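You operate a simulated robot arm through the tools that you are given. There is no shell and no other tool. Be economical: measure what you need, move in short steps, check, and stop when the job is done.

You run a simulated robot arm. Do the job below in one go: nothing can be reset, and whatever is moved stays where it is left.

JOB
Take the small blue clip and leave it on top of the small cream bobbin.
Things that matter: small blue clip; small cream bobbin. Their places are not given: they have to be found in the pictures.

Only the result counts: the job must be done as asked and must still hold three seconds after the hand-in. Knocking over, shifting, dropping, spilling or breaking anything else fails it.

ROBOT AND FRAMES
A 7-joint arm with a two-finger parallel gripper, fixed in place. Base frame: the origin is at the foot of the arm, x ahead of it, y to its left, z up; the work surface is at about z = 0. Lengths are in mm, angles in rad, forces in N, time in s.
With the tool pointing down near the work surface it reaches from about 240 to 620 mm from the base axis. Its first joint turns from -1.152 to 1.152 rad. Payload 2.6 kg.
The tool frame sits at the grasp point between the pads (the TCP): z along the fingers, y along the line on which they close. The tips reach 30 mm beyond it. Largest opening 94 mm; finger width 28, thickness 10; the body of the gripper, 50 by 96 mm, starts 55 mm behind the TCP.
Orientation is that of the tool frame in the base frame, as a unit quaternion [x, y, z, w]. With the fingers straight down and closing along the base's y, the tool's x points along the base's -x, its y along +y and its z along -z.

CONTROLS
- The arm moves only by the tool jog_arm. Its argument "moves" is one flat list of numbers, 5 for each row, row after row: the shift along the tool's x, y, z in units of 400 mm (1.0 is 400 mm), then the turn about the tool's z in units of 45 degrees (1.0 is 45 degrees), then the gripper command, from -1 (fully open) to 1 (shut), values between in proportion. In form: [tx, ty, tz, twist, grip, tx, ty, tz, twist, grip, ...]. A call has 1 to 12 rows; each row is the pose to reach, as a shift and turn from the pose commanded when the call began, along the tool's axes at that moment. A call with a number of a shift or a turn outside -1 to 1 is refused whole. A row lasts 0.2 s, in which the tool goes at most 50 mm and 0.15 rad; a call with a longer step from one row to the next is refused whole, and so is a gripper value outside its range. Where a pose cannot be reached the arm comes as near as it can. A force on the tool above 40 N (or 10 N above the force at the start of the call, whichever is more), or a blocked arm, ends the call early, and 0.2 s more pass. Each finger travels about 72 mm/s and halts on what it meets, pressing with about 45 N; the grip force reading is that of the motor and also rises with nothing between the fingers. The clock runs only during rows and for 0.2 s after the last one: add rows that repeat a pose to give the fingers time. It gives the time, the measured TCP pose, the force on the tool (base axes), the opening and the grip force at its end, in the units of the frame above (readings bear some noise), and new pictures: "pictures" is both (left out), scene, wrist or none.
- Cameras (640 x 400 px; columns grow to the right, rows downward): "scene" is fixed at [18.8, 420.4, 590.3]; the picture's right is [-0.91, -0.41, 0.00], its down [-0.15, 0.34, -0.93] and it looks along [0.38, -0.85, -0.37] (base axes); focal length 344 px, centre (320, 200). "wrist" rides on the gripper at [-37, 0, -58] in the tool frame; the picture's right is [0.00, -1.00, 0.00], its down [0.97, 0.00, -0.24] and it looks along [0.24, 0.00, 0.97] (tool axes); focal length 218 px, centre (320, 200).
- measure_at(camera, pixels): for up to 12 pixels [column, row] of the newest picture of that camera ("zoom" is the newest enlarged one), the place [x, y, z] in the base frame of the surface seen there, good to about 2 mm, but the place of the scene camera against the robot may be out by one fixed shift of up to 12 mm in any direction. No time passes.
- inspect(camera, box): a new picture of the part [left, top, right, bottom] of that camera's present view, enlarged. No time passes.
- sign_off(): hands the job in; it is judged then, once.

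Work in short steps. Measure before you move; look again where a grasp or a placing could have gone wrong, and mend it. You have 60 turns and 120 pictures in all, those below and enlarged ones among them. Open the gripper and draw the arm clear of the work before you hand the job in, unless the task says otherwise; then end with one line.

The tools are called after "Request:" as name(argument=value, ...) on one line, values as JSON. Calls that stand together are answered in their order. jog_arm: Moves the arm, as the interface text tells. Its arguments: {"type":"object","properties":{"moves":{"type":"array","items":{"type":"number"}},"pictures":{"type":"string","enum":["both","scene","wrist","none"]}},"required":["moves"]} The other tools are called the same way: measure_at (camera, pixels) gives the place of the surface under pixels of a picture; inspect (camera, box) takes an enlarged picture of a part of a camera's view; sign_off () hands the job in.

At the start:

```text
time: 0.0
eef_pos: [312.7, -176.1, 255.2]
ee_rot: [0.0, 1.0, 0.0, 0.0]
force: [0.4, -0.8, -0.1]
opening: 93.8
grip_force: 0.0
```

scene: 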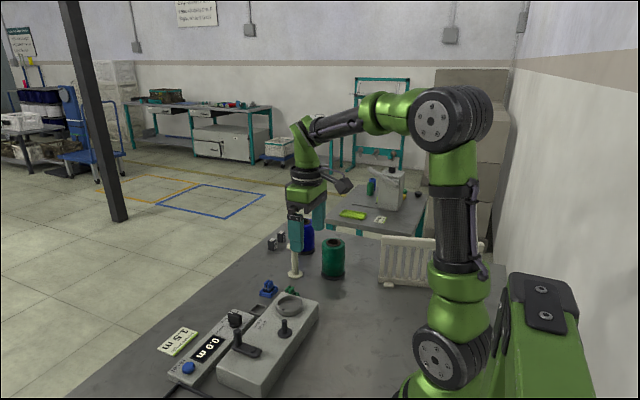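
wrist: 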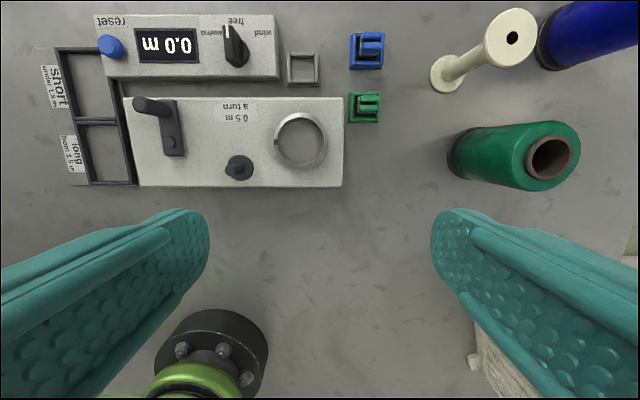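

The wrist view shows the blue clip near (367,50) and the cream bobbin from (445,72) to its top at (511,38). I enlarge both and measure them.

Request:
inspect(camera="wrist", box=[330, 0, 570, 150])

Request:
inspect(camera="scene", box=[230, 210, 358, 310])

Request:
measure_at(camera="wrist", pixels=[[372, 40], [372, 52], [357, 50], [352, 67], [382, 67], [500, 25], [520, 55], [528, 30], [490, 40], [440, 88], [365, 100], [400, 60]])

```text
2.67 times, centred on (450, 75) of wrist
```

zoom: 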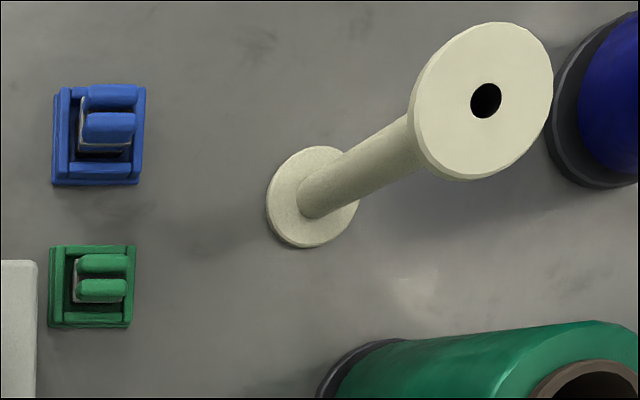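

```text
4.00 times, centred on (294, 260) of scene
```

zoom: 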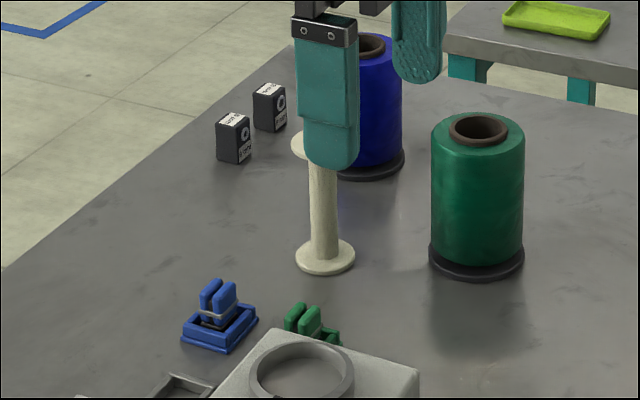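

```text
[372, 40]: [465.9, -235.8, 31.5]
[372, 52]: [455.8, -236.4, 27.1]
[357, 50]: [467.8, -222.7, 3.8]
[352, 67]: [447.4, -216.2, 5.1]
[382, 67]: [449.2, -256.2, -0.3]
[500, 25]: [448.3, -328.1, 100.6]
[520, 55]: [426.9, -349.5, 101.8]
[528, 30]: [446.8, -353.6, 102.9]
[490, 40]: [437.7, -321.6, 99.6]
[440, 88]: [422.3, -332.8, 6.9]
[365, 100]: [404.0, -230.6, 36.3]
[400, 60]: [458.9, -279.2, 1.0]
```

The clip's lobes top out at about z 31 near (461,-236), and it appears to sit in a small blue tray. The bobbin top is near (437,-339,101). I move above the clip for a closer look.

Request:
jog_arm(moves=[-0.06, -0.03, 0.04, 0, -1, -0.12, -0.06, 0.08, 0, -1, -0.18, -0.09, 0.12, 0, -1, -0.24, -0.12, 0.16, 0, -1, -0.3, -0.15, 0.2, 0, -1, -0.3, -0.15, 0.2, 0, -1])

```text
time: 1.4
eef_pos: [433.4, -237.2, 174.6]
ee_rot: [-0.001, 1.0, 0.0, 0.001]
force: [0.0, 0.1, 0.6]
opening: 94.0
grip_force: 0.0
```

scene: 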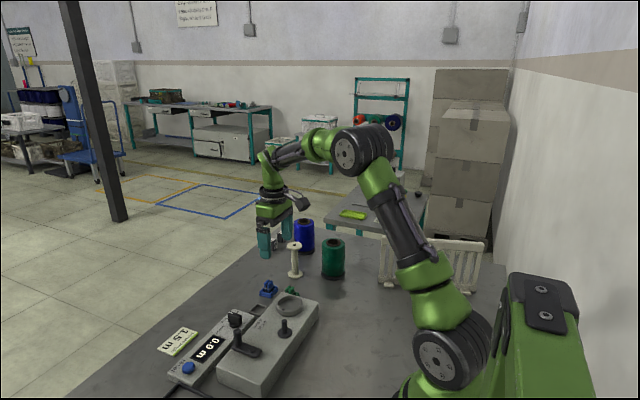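
wrist: 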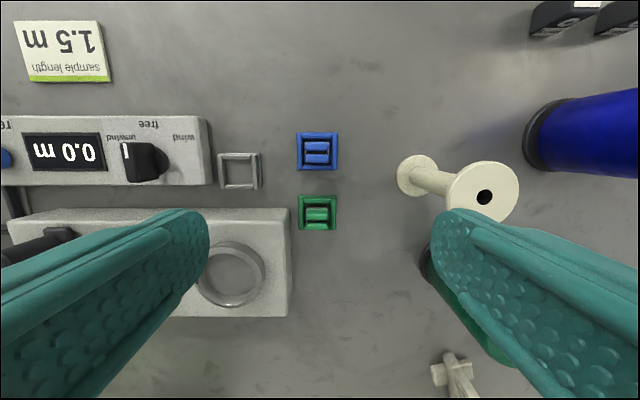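

Clip now at (317,151). I enlarge and measure the clip and bobbin top.

Request:
inspect(camera="wrist", box=[280, 120, 360, 170])

Request:
inspect(camera="scene", box=[250, 230, 314, 300])

Request:
measure_at(camera="wrist", pixels=[[317, 144], [317, 158], [307, 158], [327, 158], [300, 140], [335, 140], [300, 166], [335, 166], [470, 178], [500, 178], [510, 210], [485, 180]])

```text
8.00 times, centred on (320, 145) of wrist
```

zoom: 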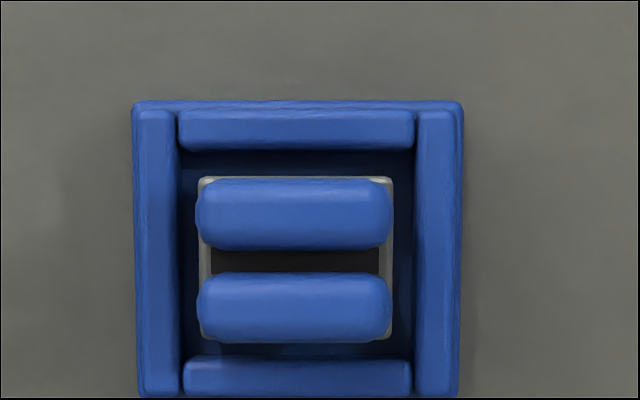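

```text
5.71 times, centred on (282, 265) of scene
```

zoom: 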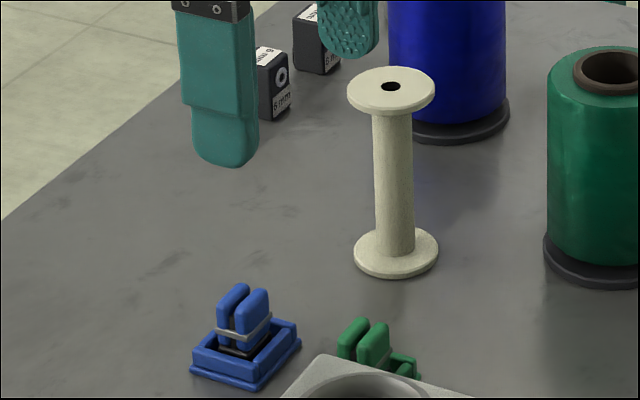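

```text
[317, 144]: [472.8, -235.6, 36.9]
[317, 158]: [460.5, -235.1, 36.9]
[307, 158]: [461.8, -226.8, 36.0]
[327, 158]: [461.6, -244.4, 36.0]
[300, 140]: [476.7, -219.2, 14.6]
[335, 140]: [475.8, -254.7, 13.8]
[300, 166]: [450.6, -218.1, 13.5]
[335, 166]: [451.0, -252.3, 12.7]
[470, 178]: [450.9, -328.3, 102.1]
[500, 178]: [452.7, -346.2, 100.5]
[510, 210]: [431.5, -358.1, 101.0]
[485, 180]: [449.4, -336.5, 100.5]
```

The clip's lobes are centred near (465,-235) and top out at z≈37. They stand in a tray whose walls reach z≈14. I narrow the opening to ~50 mm to clear the neighbours and come down to z≈70 above the clip.

Request:
jog_arm(moves=[-0.04, 0.003, 0.0, 0, -0.06, -0.08, 0.003, 0.06, 0, -0.06, -0.08, 0.003, 0.14, 0, -0.06, -0.08, 0.003, 0.2, 0, -0.06, -0.08, 0.003, 0.26, 0, -0.06, -0.08, 0.003, 0.26, 0, -0.06])

```text
time: 2.8
eef_pos: [463.6, -235.3, 69.8]
ee_rot: [0.0, 1.0, 0.0, 0.0]
force: [-1.1, 0.3, -0.1]
opening: 50.0
grip_force: 0.0
```

scene: 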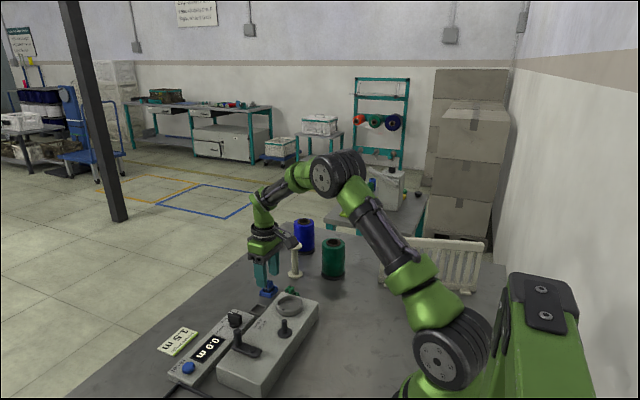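
wrist: 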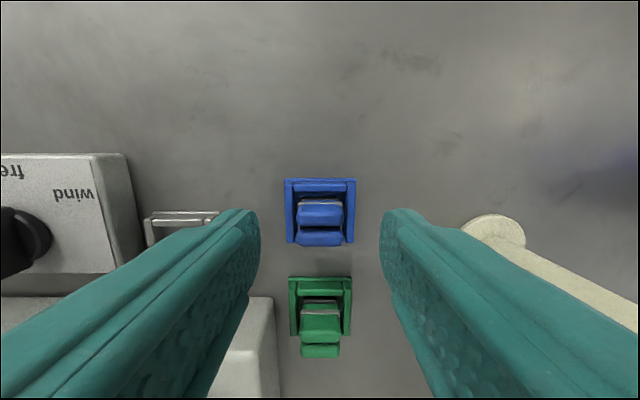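

The fingers straddle the clip (lobes around (320,220)). I check where its centre is before the last descent.

Request:
inspect(camera="wrist", box=[240, 165, 400, 265])

Request:
measure_at(camera="wrist", pixels=[[320, 209], [320, 218], [320, 230], [320, 238], [303, 230], [338, 230]])

```text
4.00 times, centred on (320, 215) of wrist
```

zoom: 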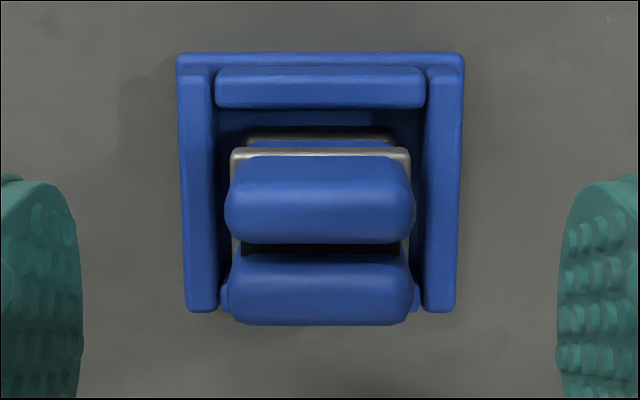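

```text
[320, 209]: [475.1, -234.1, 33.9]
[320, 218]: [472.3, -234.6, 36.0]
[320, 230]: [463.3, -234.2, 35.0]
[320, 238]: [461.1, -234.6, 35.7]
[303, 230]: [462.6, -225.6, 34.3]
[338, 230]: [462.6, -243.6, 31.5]
```

The gap between the lobes is at x≈465.5, y≈-234.5. I lower so the tips are just above the tray walls (TCP z≈48) and close.

Request:
jog_arm(moves=[-0.004, 0.002, 0.03, 0, -0.06, -0.004, 0.002, 0.054, 0, -0.06, -0.004, 0.002, 0.054, 0, -0.06, -0.004, 0.002, 0.054, 0, 1, -0.004, 0.002, 0.054, 0, 1, -0.004, 0.002, 0.054, 0, 1, -0.004, 0.002, 0.054, 0, 1])

```text
time: 4.4
eef_pos: [467.0, -235.1, 49.2]
ee_rot: [0.0, 1.0, 0.0, 0.0]
force: [-0.3, -1.3, 0.9]
opening: 19.8
grip_force: 45.0
```

scene: 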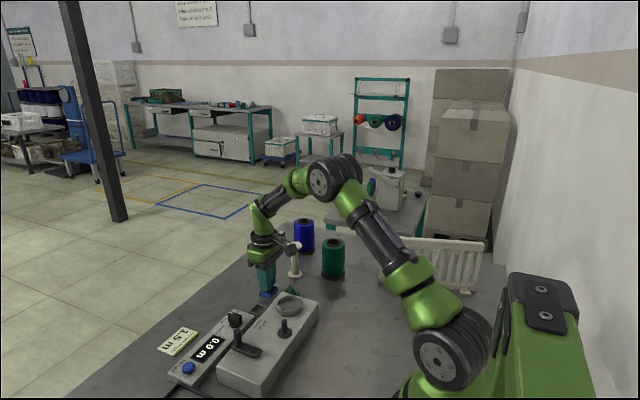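
wrist: 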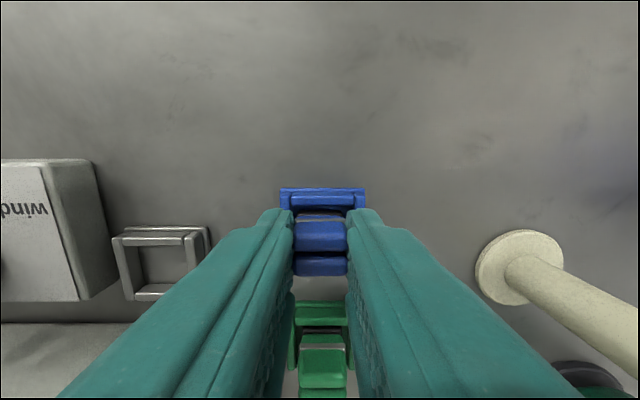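

The fingers hold the clip at 19.8 mm. I lift slowly by 40 mm and look.

Request:
jog_arm(moves=[0, 0, -0.02, 0, 1, 0, 0, -0.05, 0, 1, 0, 0, -0.1, 0, 1, 0, 0, -0.1, 0, 1])

Request:
inspect(camera="scene", box=[240, 230, 320, 300])

```text
time: 5.4
eef_pos: [467.9, -235.8, 89.0]
ee_rot: [-0.001, 1.0, 0.0, 0.0]
force: [-0.8, 0.0, 0.3]
opening: 19.8
grip_force: 45.0
```

scene: 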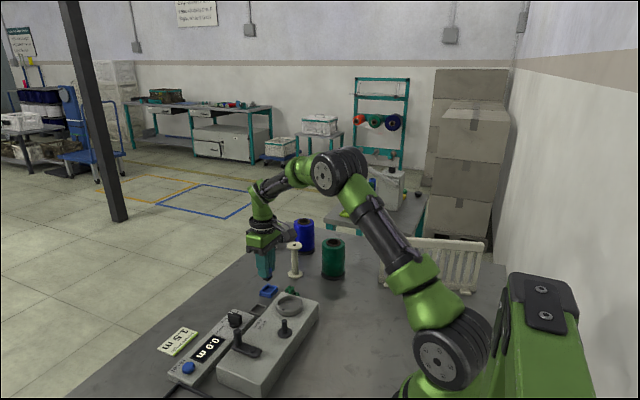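
wrist: 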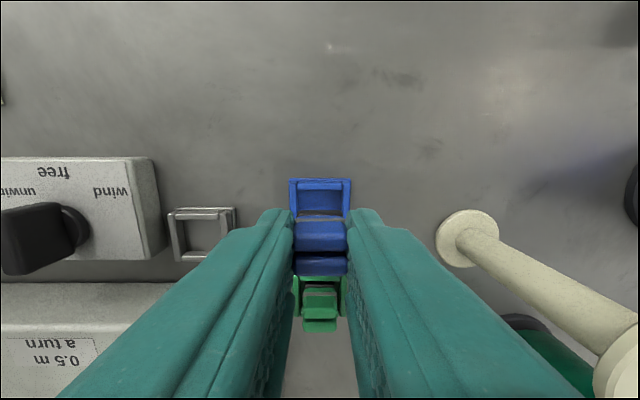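

```text
5.71 times, centred on (280, 265) of scene
```

zoom: 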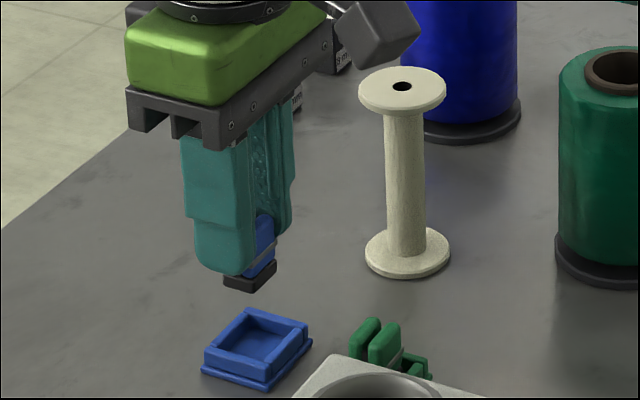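

The clip is free, and its tray stays on the table. I measure the tray floor and the blue spool, then lift further to get above the bobbin.

Request:
measure_at(camera="wrist", pixels=[[320, 200], [312, 198], [330, 200]])

Request:
measure_at(camera="scene", pixels=[[295, 246], [304, 220], [304, 235], [313, 235], [333, 255], [325, 241], [340, 241]])

Request:
jog_arm(moves=[0, 0, -0.1, 0, 1, 0, 0, -0.2, 0, 1, 0, 0, -0.25, 0, 1, 0.0, -0.04, -0.25, 0, 1, 0, -0.08, -0.25, 0, 1, 0, -0.08, -0.25, 0, 1])

```text
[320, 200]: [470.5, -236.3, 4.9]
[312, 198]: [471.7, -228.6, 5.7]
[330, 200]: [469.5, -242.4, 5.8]
```

```text
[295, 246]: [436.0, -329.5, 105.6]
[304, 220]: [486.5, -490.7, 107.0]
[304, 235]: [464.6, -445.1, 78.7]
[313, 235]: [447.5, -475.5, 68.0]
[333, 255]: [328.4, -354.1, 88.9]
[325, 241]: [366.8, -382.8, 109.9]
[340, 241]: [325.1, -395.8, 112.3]
```

```text
time: 6.8
eef_pos: [468.0, -267.8, 189.8]
ee_rot: [0.0, 1.0, 0.0, 0.0]
force: [-0.6, -0.2, -0.3]
opening: 20.2
grip_force: 44.6
```

scene: 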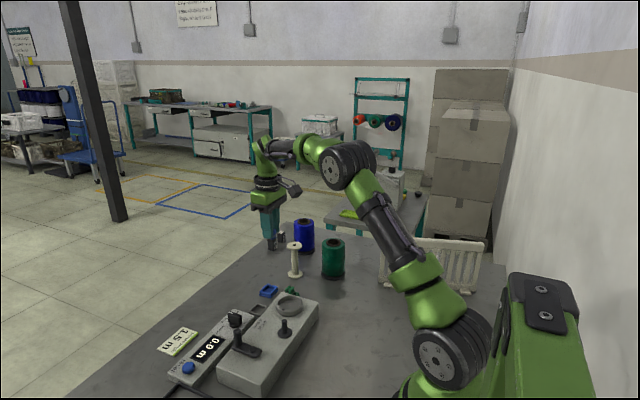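
wrist: 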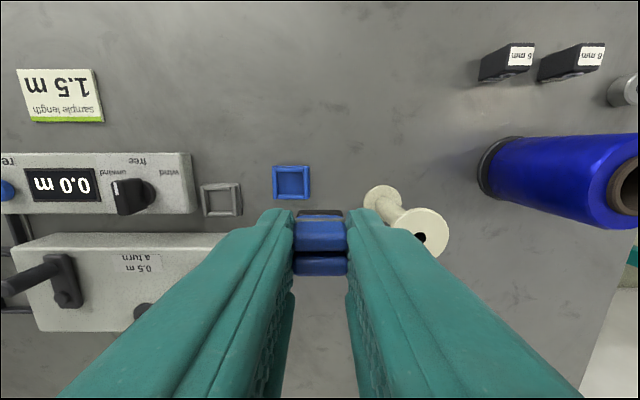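

The clip is held at (320,250). The bobbin top is visible around (420,233), so I measure it directly.

Request:
measure_at(camera="wrist", pixels=[[420, 211], [444, 232], [405, 220], [430, 252], [410, 228], [425, 226]])

Request:
inspect(camera="wrist", box=[280, 190, 460, 300])

```text
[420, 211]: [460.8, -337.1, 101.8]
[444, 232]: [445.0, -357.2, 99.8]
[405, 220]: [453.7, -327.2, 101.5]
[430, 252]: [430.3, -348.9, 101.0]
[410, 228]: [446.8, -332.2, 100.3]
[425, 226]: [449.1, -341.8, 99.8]
```

```text
3.56 times, centred on (370, 245) of wrist
```

zoom: 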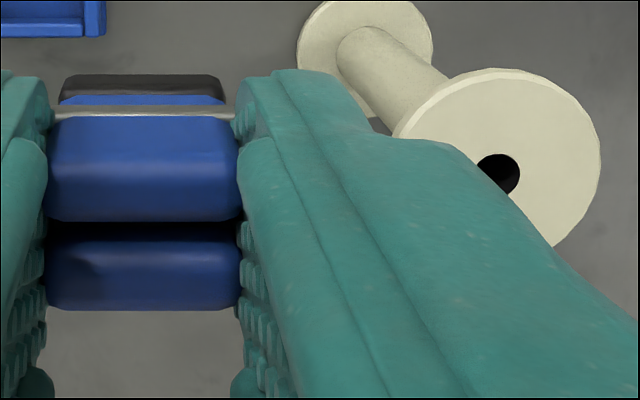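

The bobbin top centre is about (440,-340,101). I move over it and go down to z≈160, leaving ~16 mm of clearance under the clip.

Request:
jog_arm(moves=[0.02, -0.06, 0, 0, 1, 0.05, -0.12, 0, 0, 1, 0.07, -0.18, 0, 0, 1, 0.07, -0.18, 0.04, 0, 1, 0.07, -0.18, 0.075, 0, 1, 0.07, -0.18, 0.075, 0, 1, 0.07, -0.18, 0.075, 0, 1])

Request:
inspect(camera="scene", box=[262, 210, 342, 290])

Request:
inspect(camera="wrist", box=[240, 170, 400, 270])

```text
time: 8.4
eef_pos: [440.2, -340.1, 160.7]
ee_rot: [0.0, 1.0, -0.001, -0.001]
force: [0.5, 0.7, -0.2]
opening: 20.0
grip_force: 45.0
```

scene: 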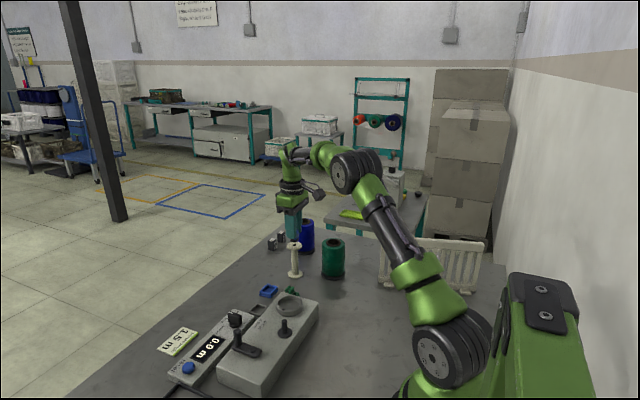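
wrist: 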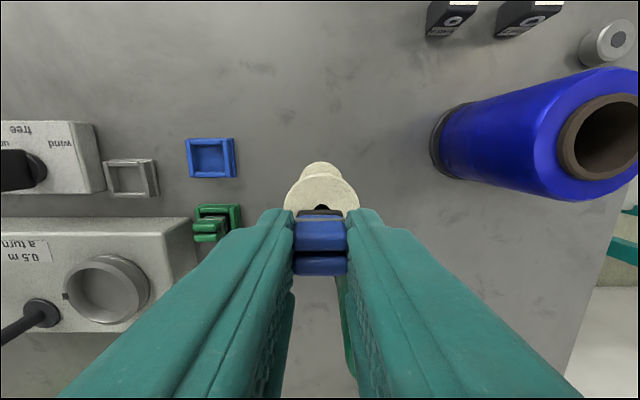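

```text
5.00 times, centred on (302, 250) of scene
```

zoom: 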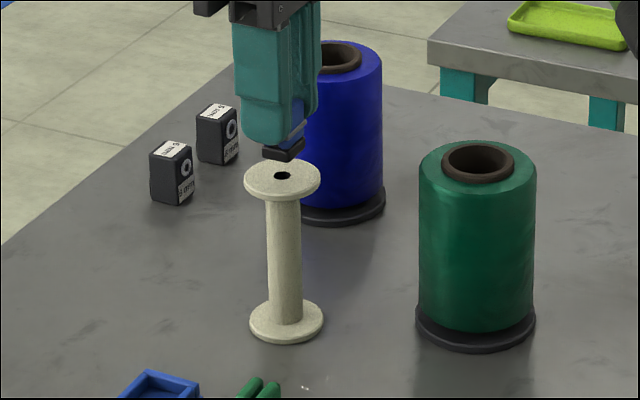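

```text
4.00 times, centred on (320, 220) of wrist
```

zoom: 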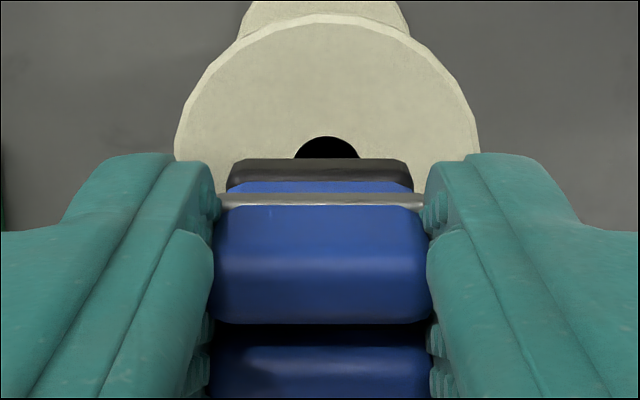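

The hole reads at about (442,-341), so I nudge +1.5 mm in x and -1 mm in y. I then go down to z≈147, just above the expected contact at ~144.5.

Request:
jog_arm(moves=[-0.004, -0.0025, 0.01, 0, 1, -0.004, -0.0025, 0.022, 0, 1, -0.004, -0.0025, 0.034, 0, 1, -0.004, -0.0025, 0.034, 0, 1])

Request:
inspect(camera="scene", box=[278, 228, 310, 258])

```text
time: 9.4
eef_pos: [441.1, -340.2, 146.3]
ee_rot: [0.0, 1.0, -0.001, 0.0]
force: [-0.2, -0.5, -0.3]
opening: 20.0
grip_force: 44.7
```

scene: 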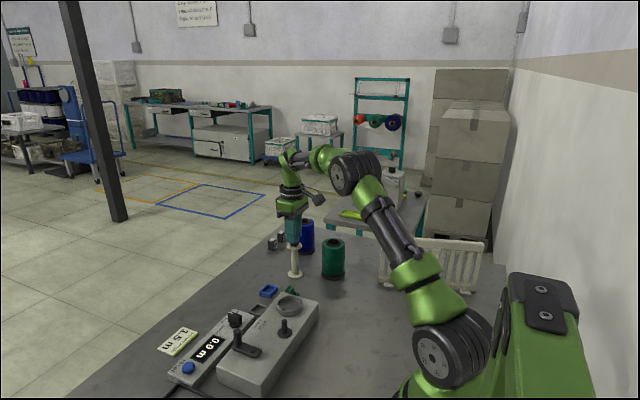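
wrist: 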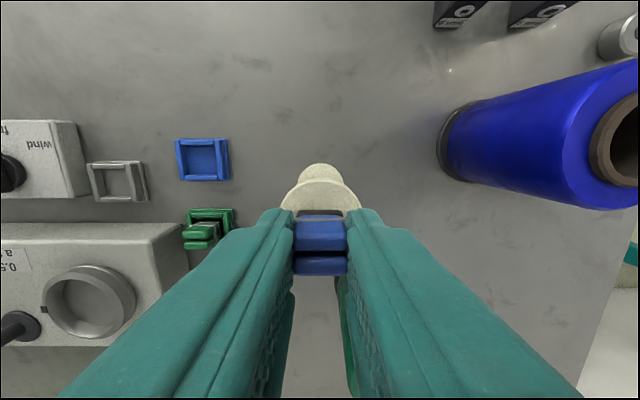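

```text
13.33 times, centred on (294, 243) of scene
```

zoom: 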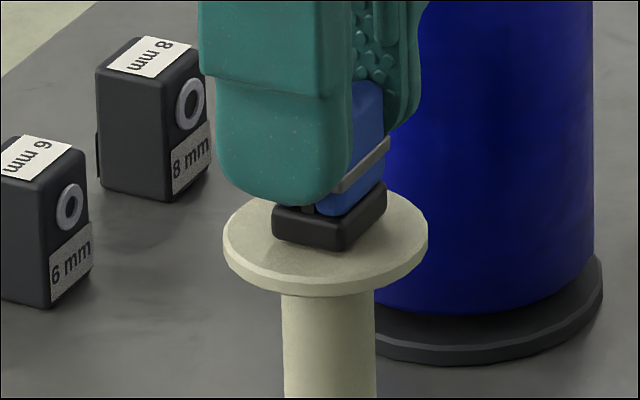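

The clip's base is well inside the flange, a millimetre or two above it. I ease down in 0.4 mm rows and watch the force.

Request:
jog_arm(moves=[0, 0, 0.001, 0, 1, 0, 0, 0.002, 0, 1, 0, 0, 0.003, 0, 1, 0, 0, 0.004, 0, 1], pictures="none")

Request:
inspect(camera="scene", box=[278, 228, 310, 258])

```text
time: 10.4
eef_pos: [439.2, -339.1, 145.1]
ee_rot: [0.0, 1.0, 0.0, 0.0]
force: [0.7, 0.7, 1.0]
opening: 19.8
grip_force: 45.2
```

```text
13.33 times, centred on (294, 243) of scene
```

zoom: 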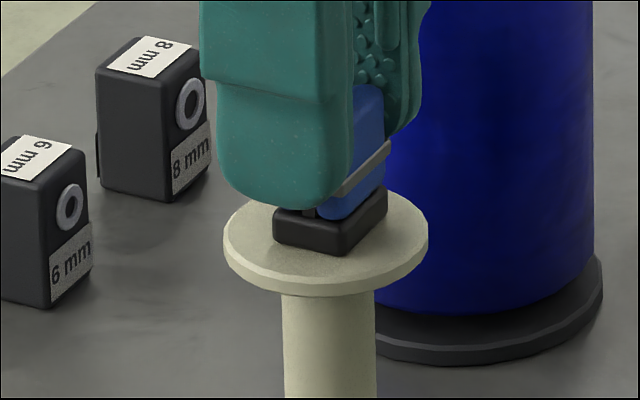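

No clear contact yet, so I continue easing down.

Request:
jog_arm(moves=[0, 0, 0.001, 0, 1, 0, 0, 0.002, 0, 1, 0, 0, 0.003, 0, 1], pictures="none")

Request:
inspect(camera="scene", box=[278, 228, 310, 258])

```text
time: 11.2
eef_pos: [439.6, -339.5, 145.4]
ee_rot: [0.0, 1.0, 0.0, 0.001]
force: [-2.5, 0.0, 13.2]
opening: 19.9
grip_force: 45.1
```

```text
13.33 times, centred on (294, 243) of scene
```

zoom: 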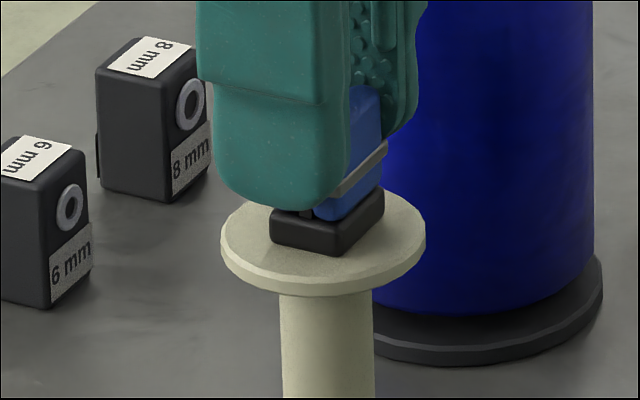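

Contact reads 13 N. I back off 0.6 mm to ease the load, then open gradually to ~47 mm.

Request:
jog_arm(moves=[0, 0, -0.001, 0, 1, 0, 0, -0.0015, 0, 1, 0, 0, -0.0015, 0, 0.54, 0, 0, -0.0015, 0, 0.48, 0, 0, -0.0015, 0, 0.4, 0, 0, -0.0015, 0, 0.2, 0, 0, -0.0015, 0, 0, 0, 0, -0.0015, 0, 0])

Request:
inspect(camera="scene", box=[278, 228, 310, 258])

```text
time: 13.0
eef_pos: [441.1, -339.0, 143.5]
ee_rot: [0.0, 1.0, 0.0, 0.0]
force: [-0.2, -0.5, 0.5]
opening: 46.9
grip_force: 0.1
```

scene: 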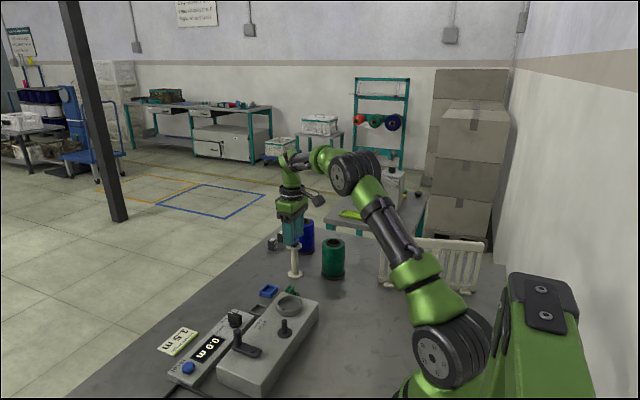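
wrist: 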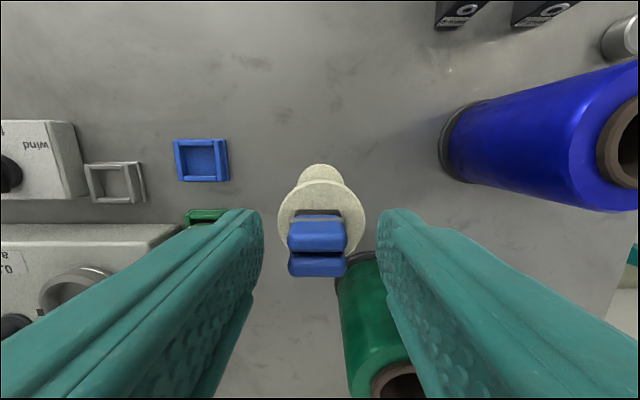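

```text
13.33 times, centred on (294, 243) of scene
```

zoom: 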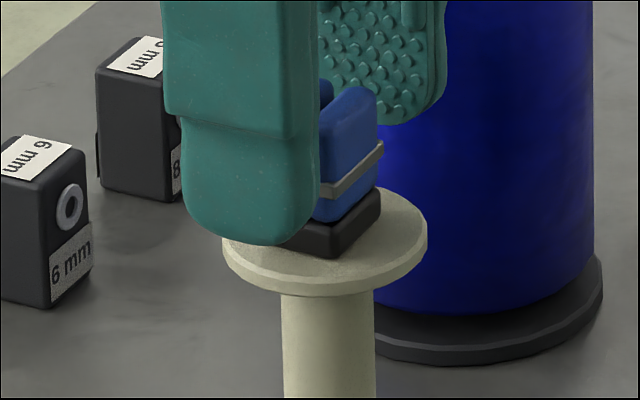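

The clip stands upright on the bobbin at (318,235), free of the fingers. I lift straight up 100 mm.

Request:
jog_arm(moves=[0, 0, -0.03, 0, 0, 0, 0, -0.08, 0, 0, 0, 0, -0.16, 0, 0, 0, 0, -0.25, 0, 0, 0.1, 0, -0.25, 0, 0, 0.2, 0, -0.25, 0, 0, 0.2, 0, -0.25, 0, 0])

Request:
inspect(camera="scene", box=[262, 210, 342, 290])

```text
time: 14.6
eef_pos: [359.2, -340.5, 244.8]
ee_rot: [0.0, 1.0, 0.0, 0.0]
force: [0.0, -0.4, 0.2]
opening: 47.2
grip_force: 0.1
```

scene: 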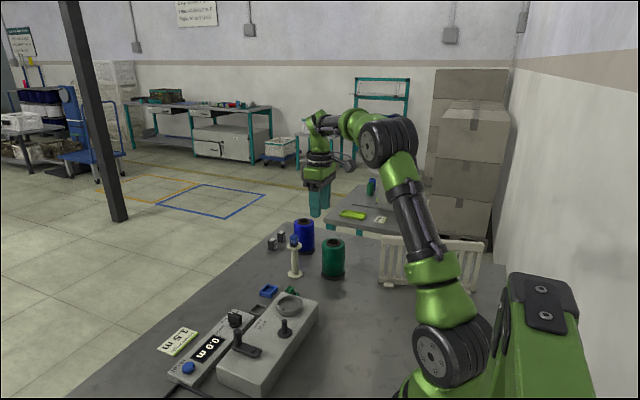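
wrist: 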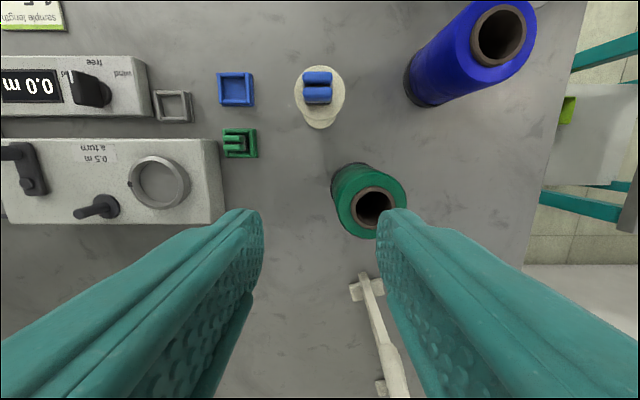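

```text
5.00 times, centred on (302, 250) of scene
```

zoom: 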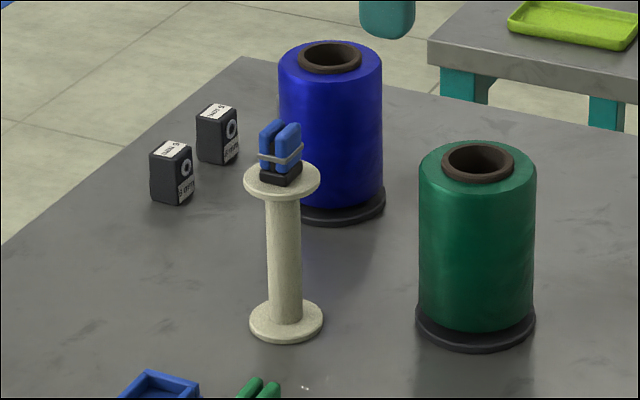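

The clip stands upright near the centre of the bobbin top, the rest of the table looks undisturbed, and the arm is clear. I open the gripper fully and then hand in.

Request:
jog_arm(moves=[0, 0, 0, 0, -1, 0, 0, 0, 0, -1, 0, 0, 0, 0, -1], pictures="none")

Request:
sign_off()

```text
time: 15.4
eef_pos: [359.0, -339.9, 246.1]
ee_rot: [0.0, 1.0, -0.001, 0.0]
force: [0.5, 0.1, -0.1]
opening: 93.8
grip_force: 0.0
```

```text
The job is handed in.
```

The small blue clip is standing upright on top of the small cream bobbin; the gripper is open, the arm is clear, and the job is handed in.
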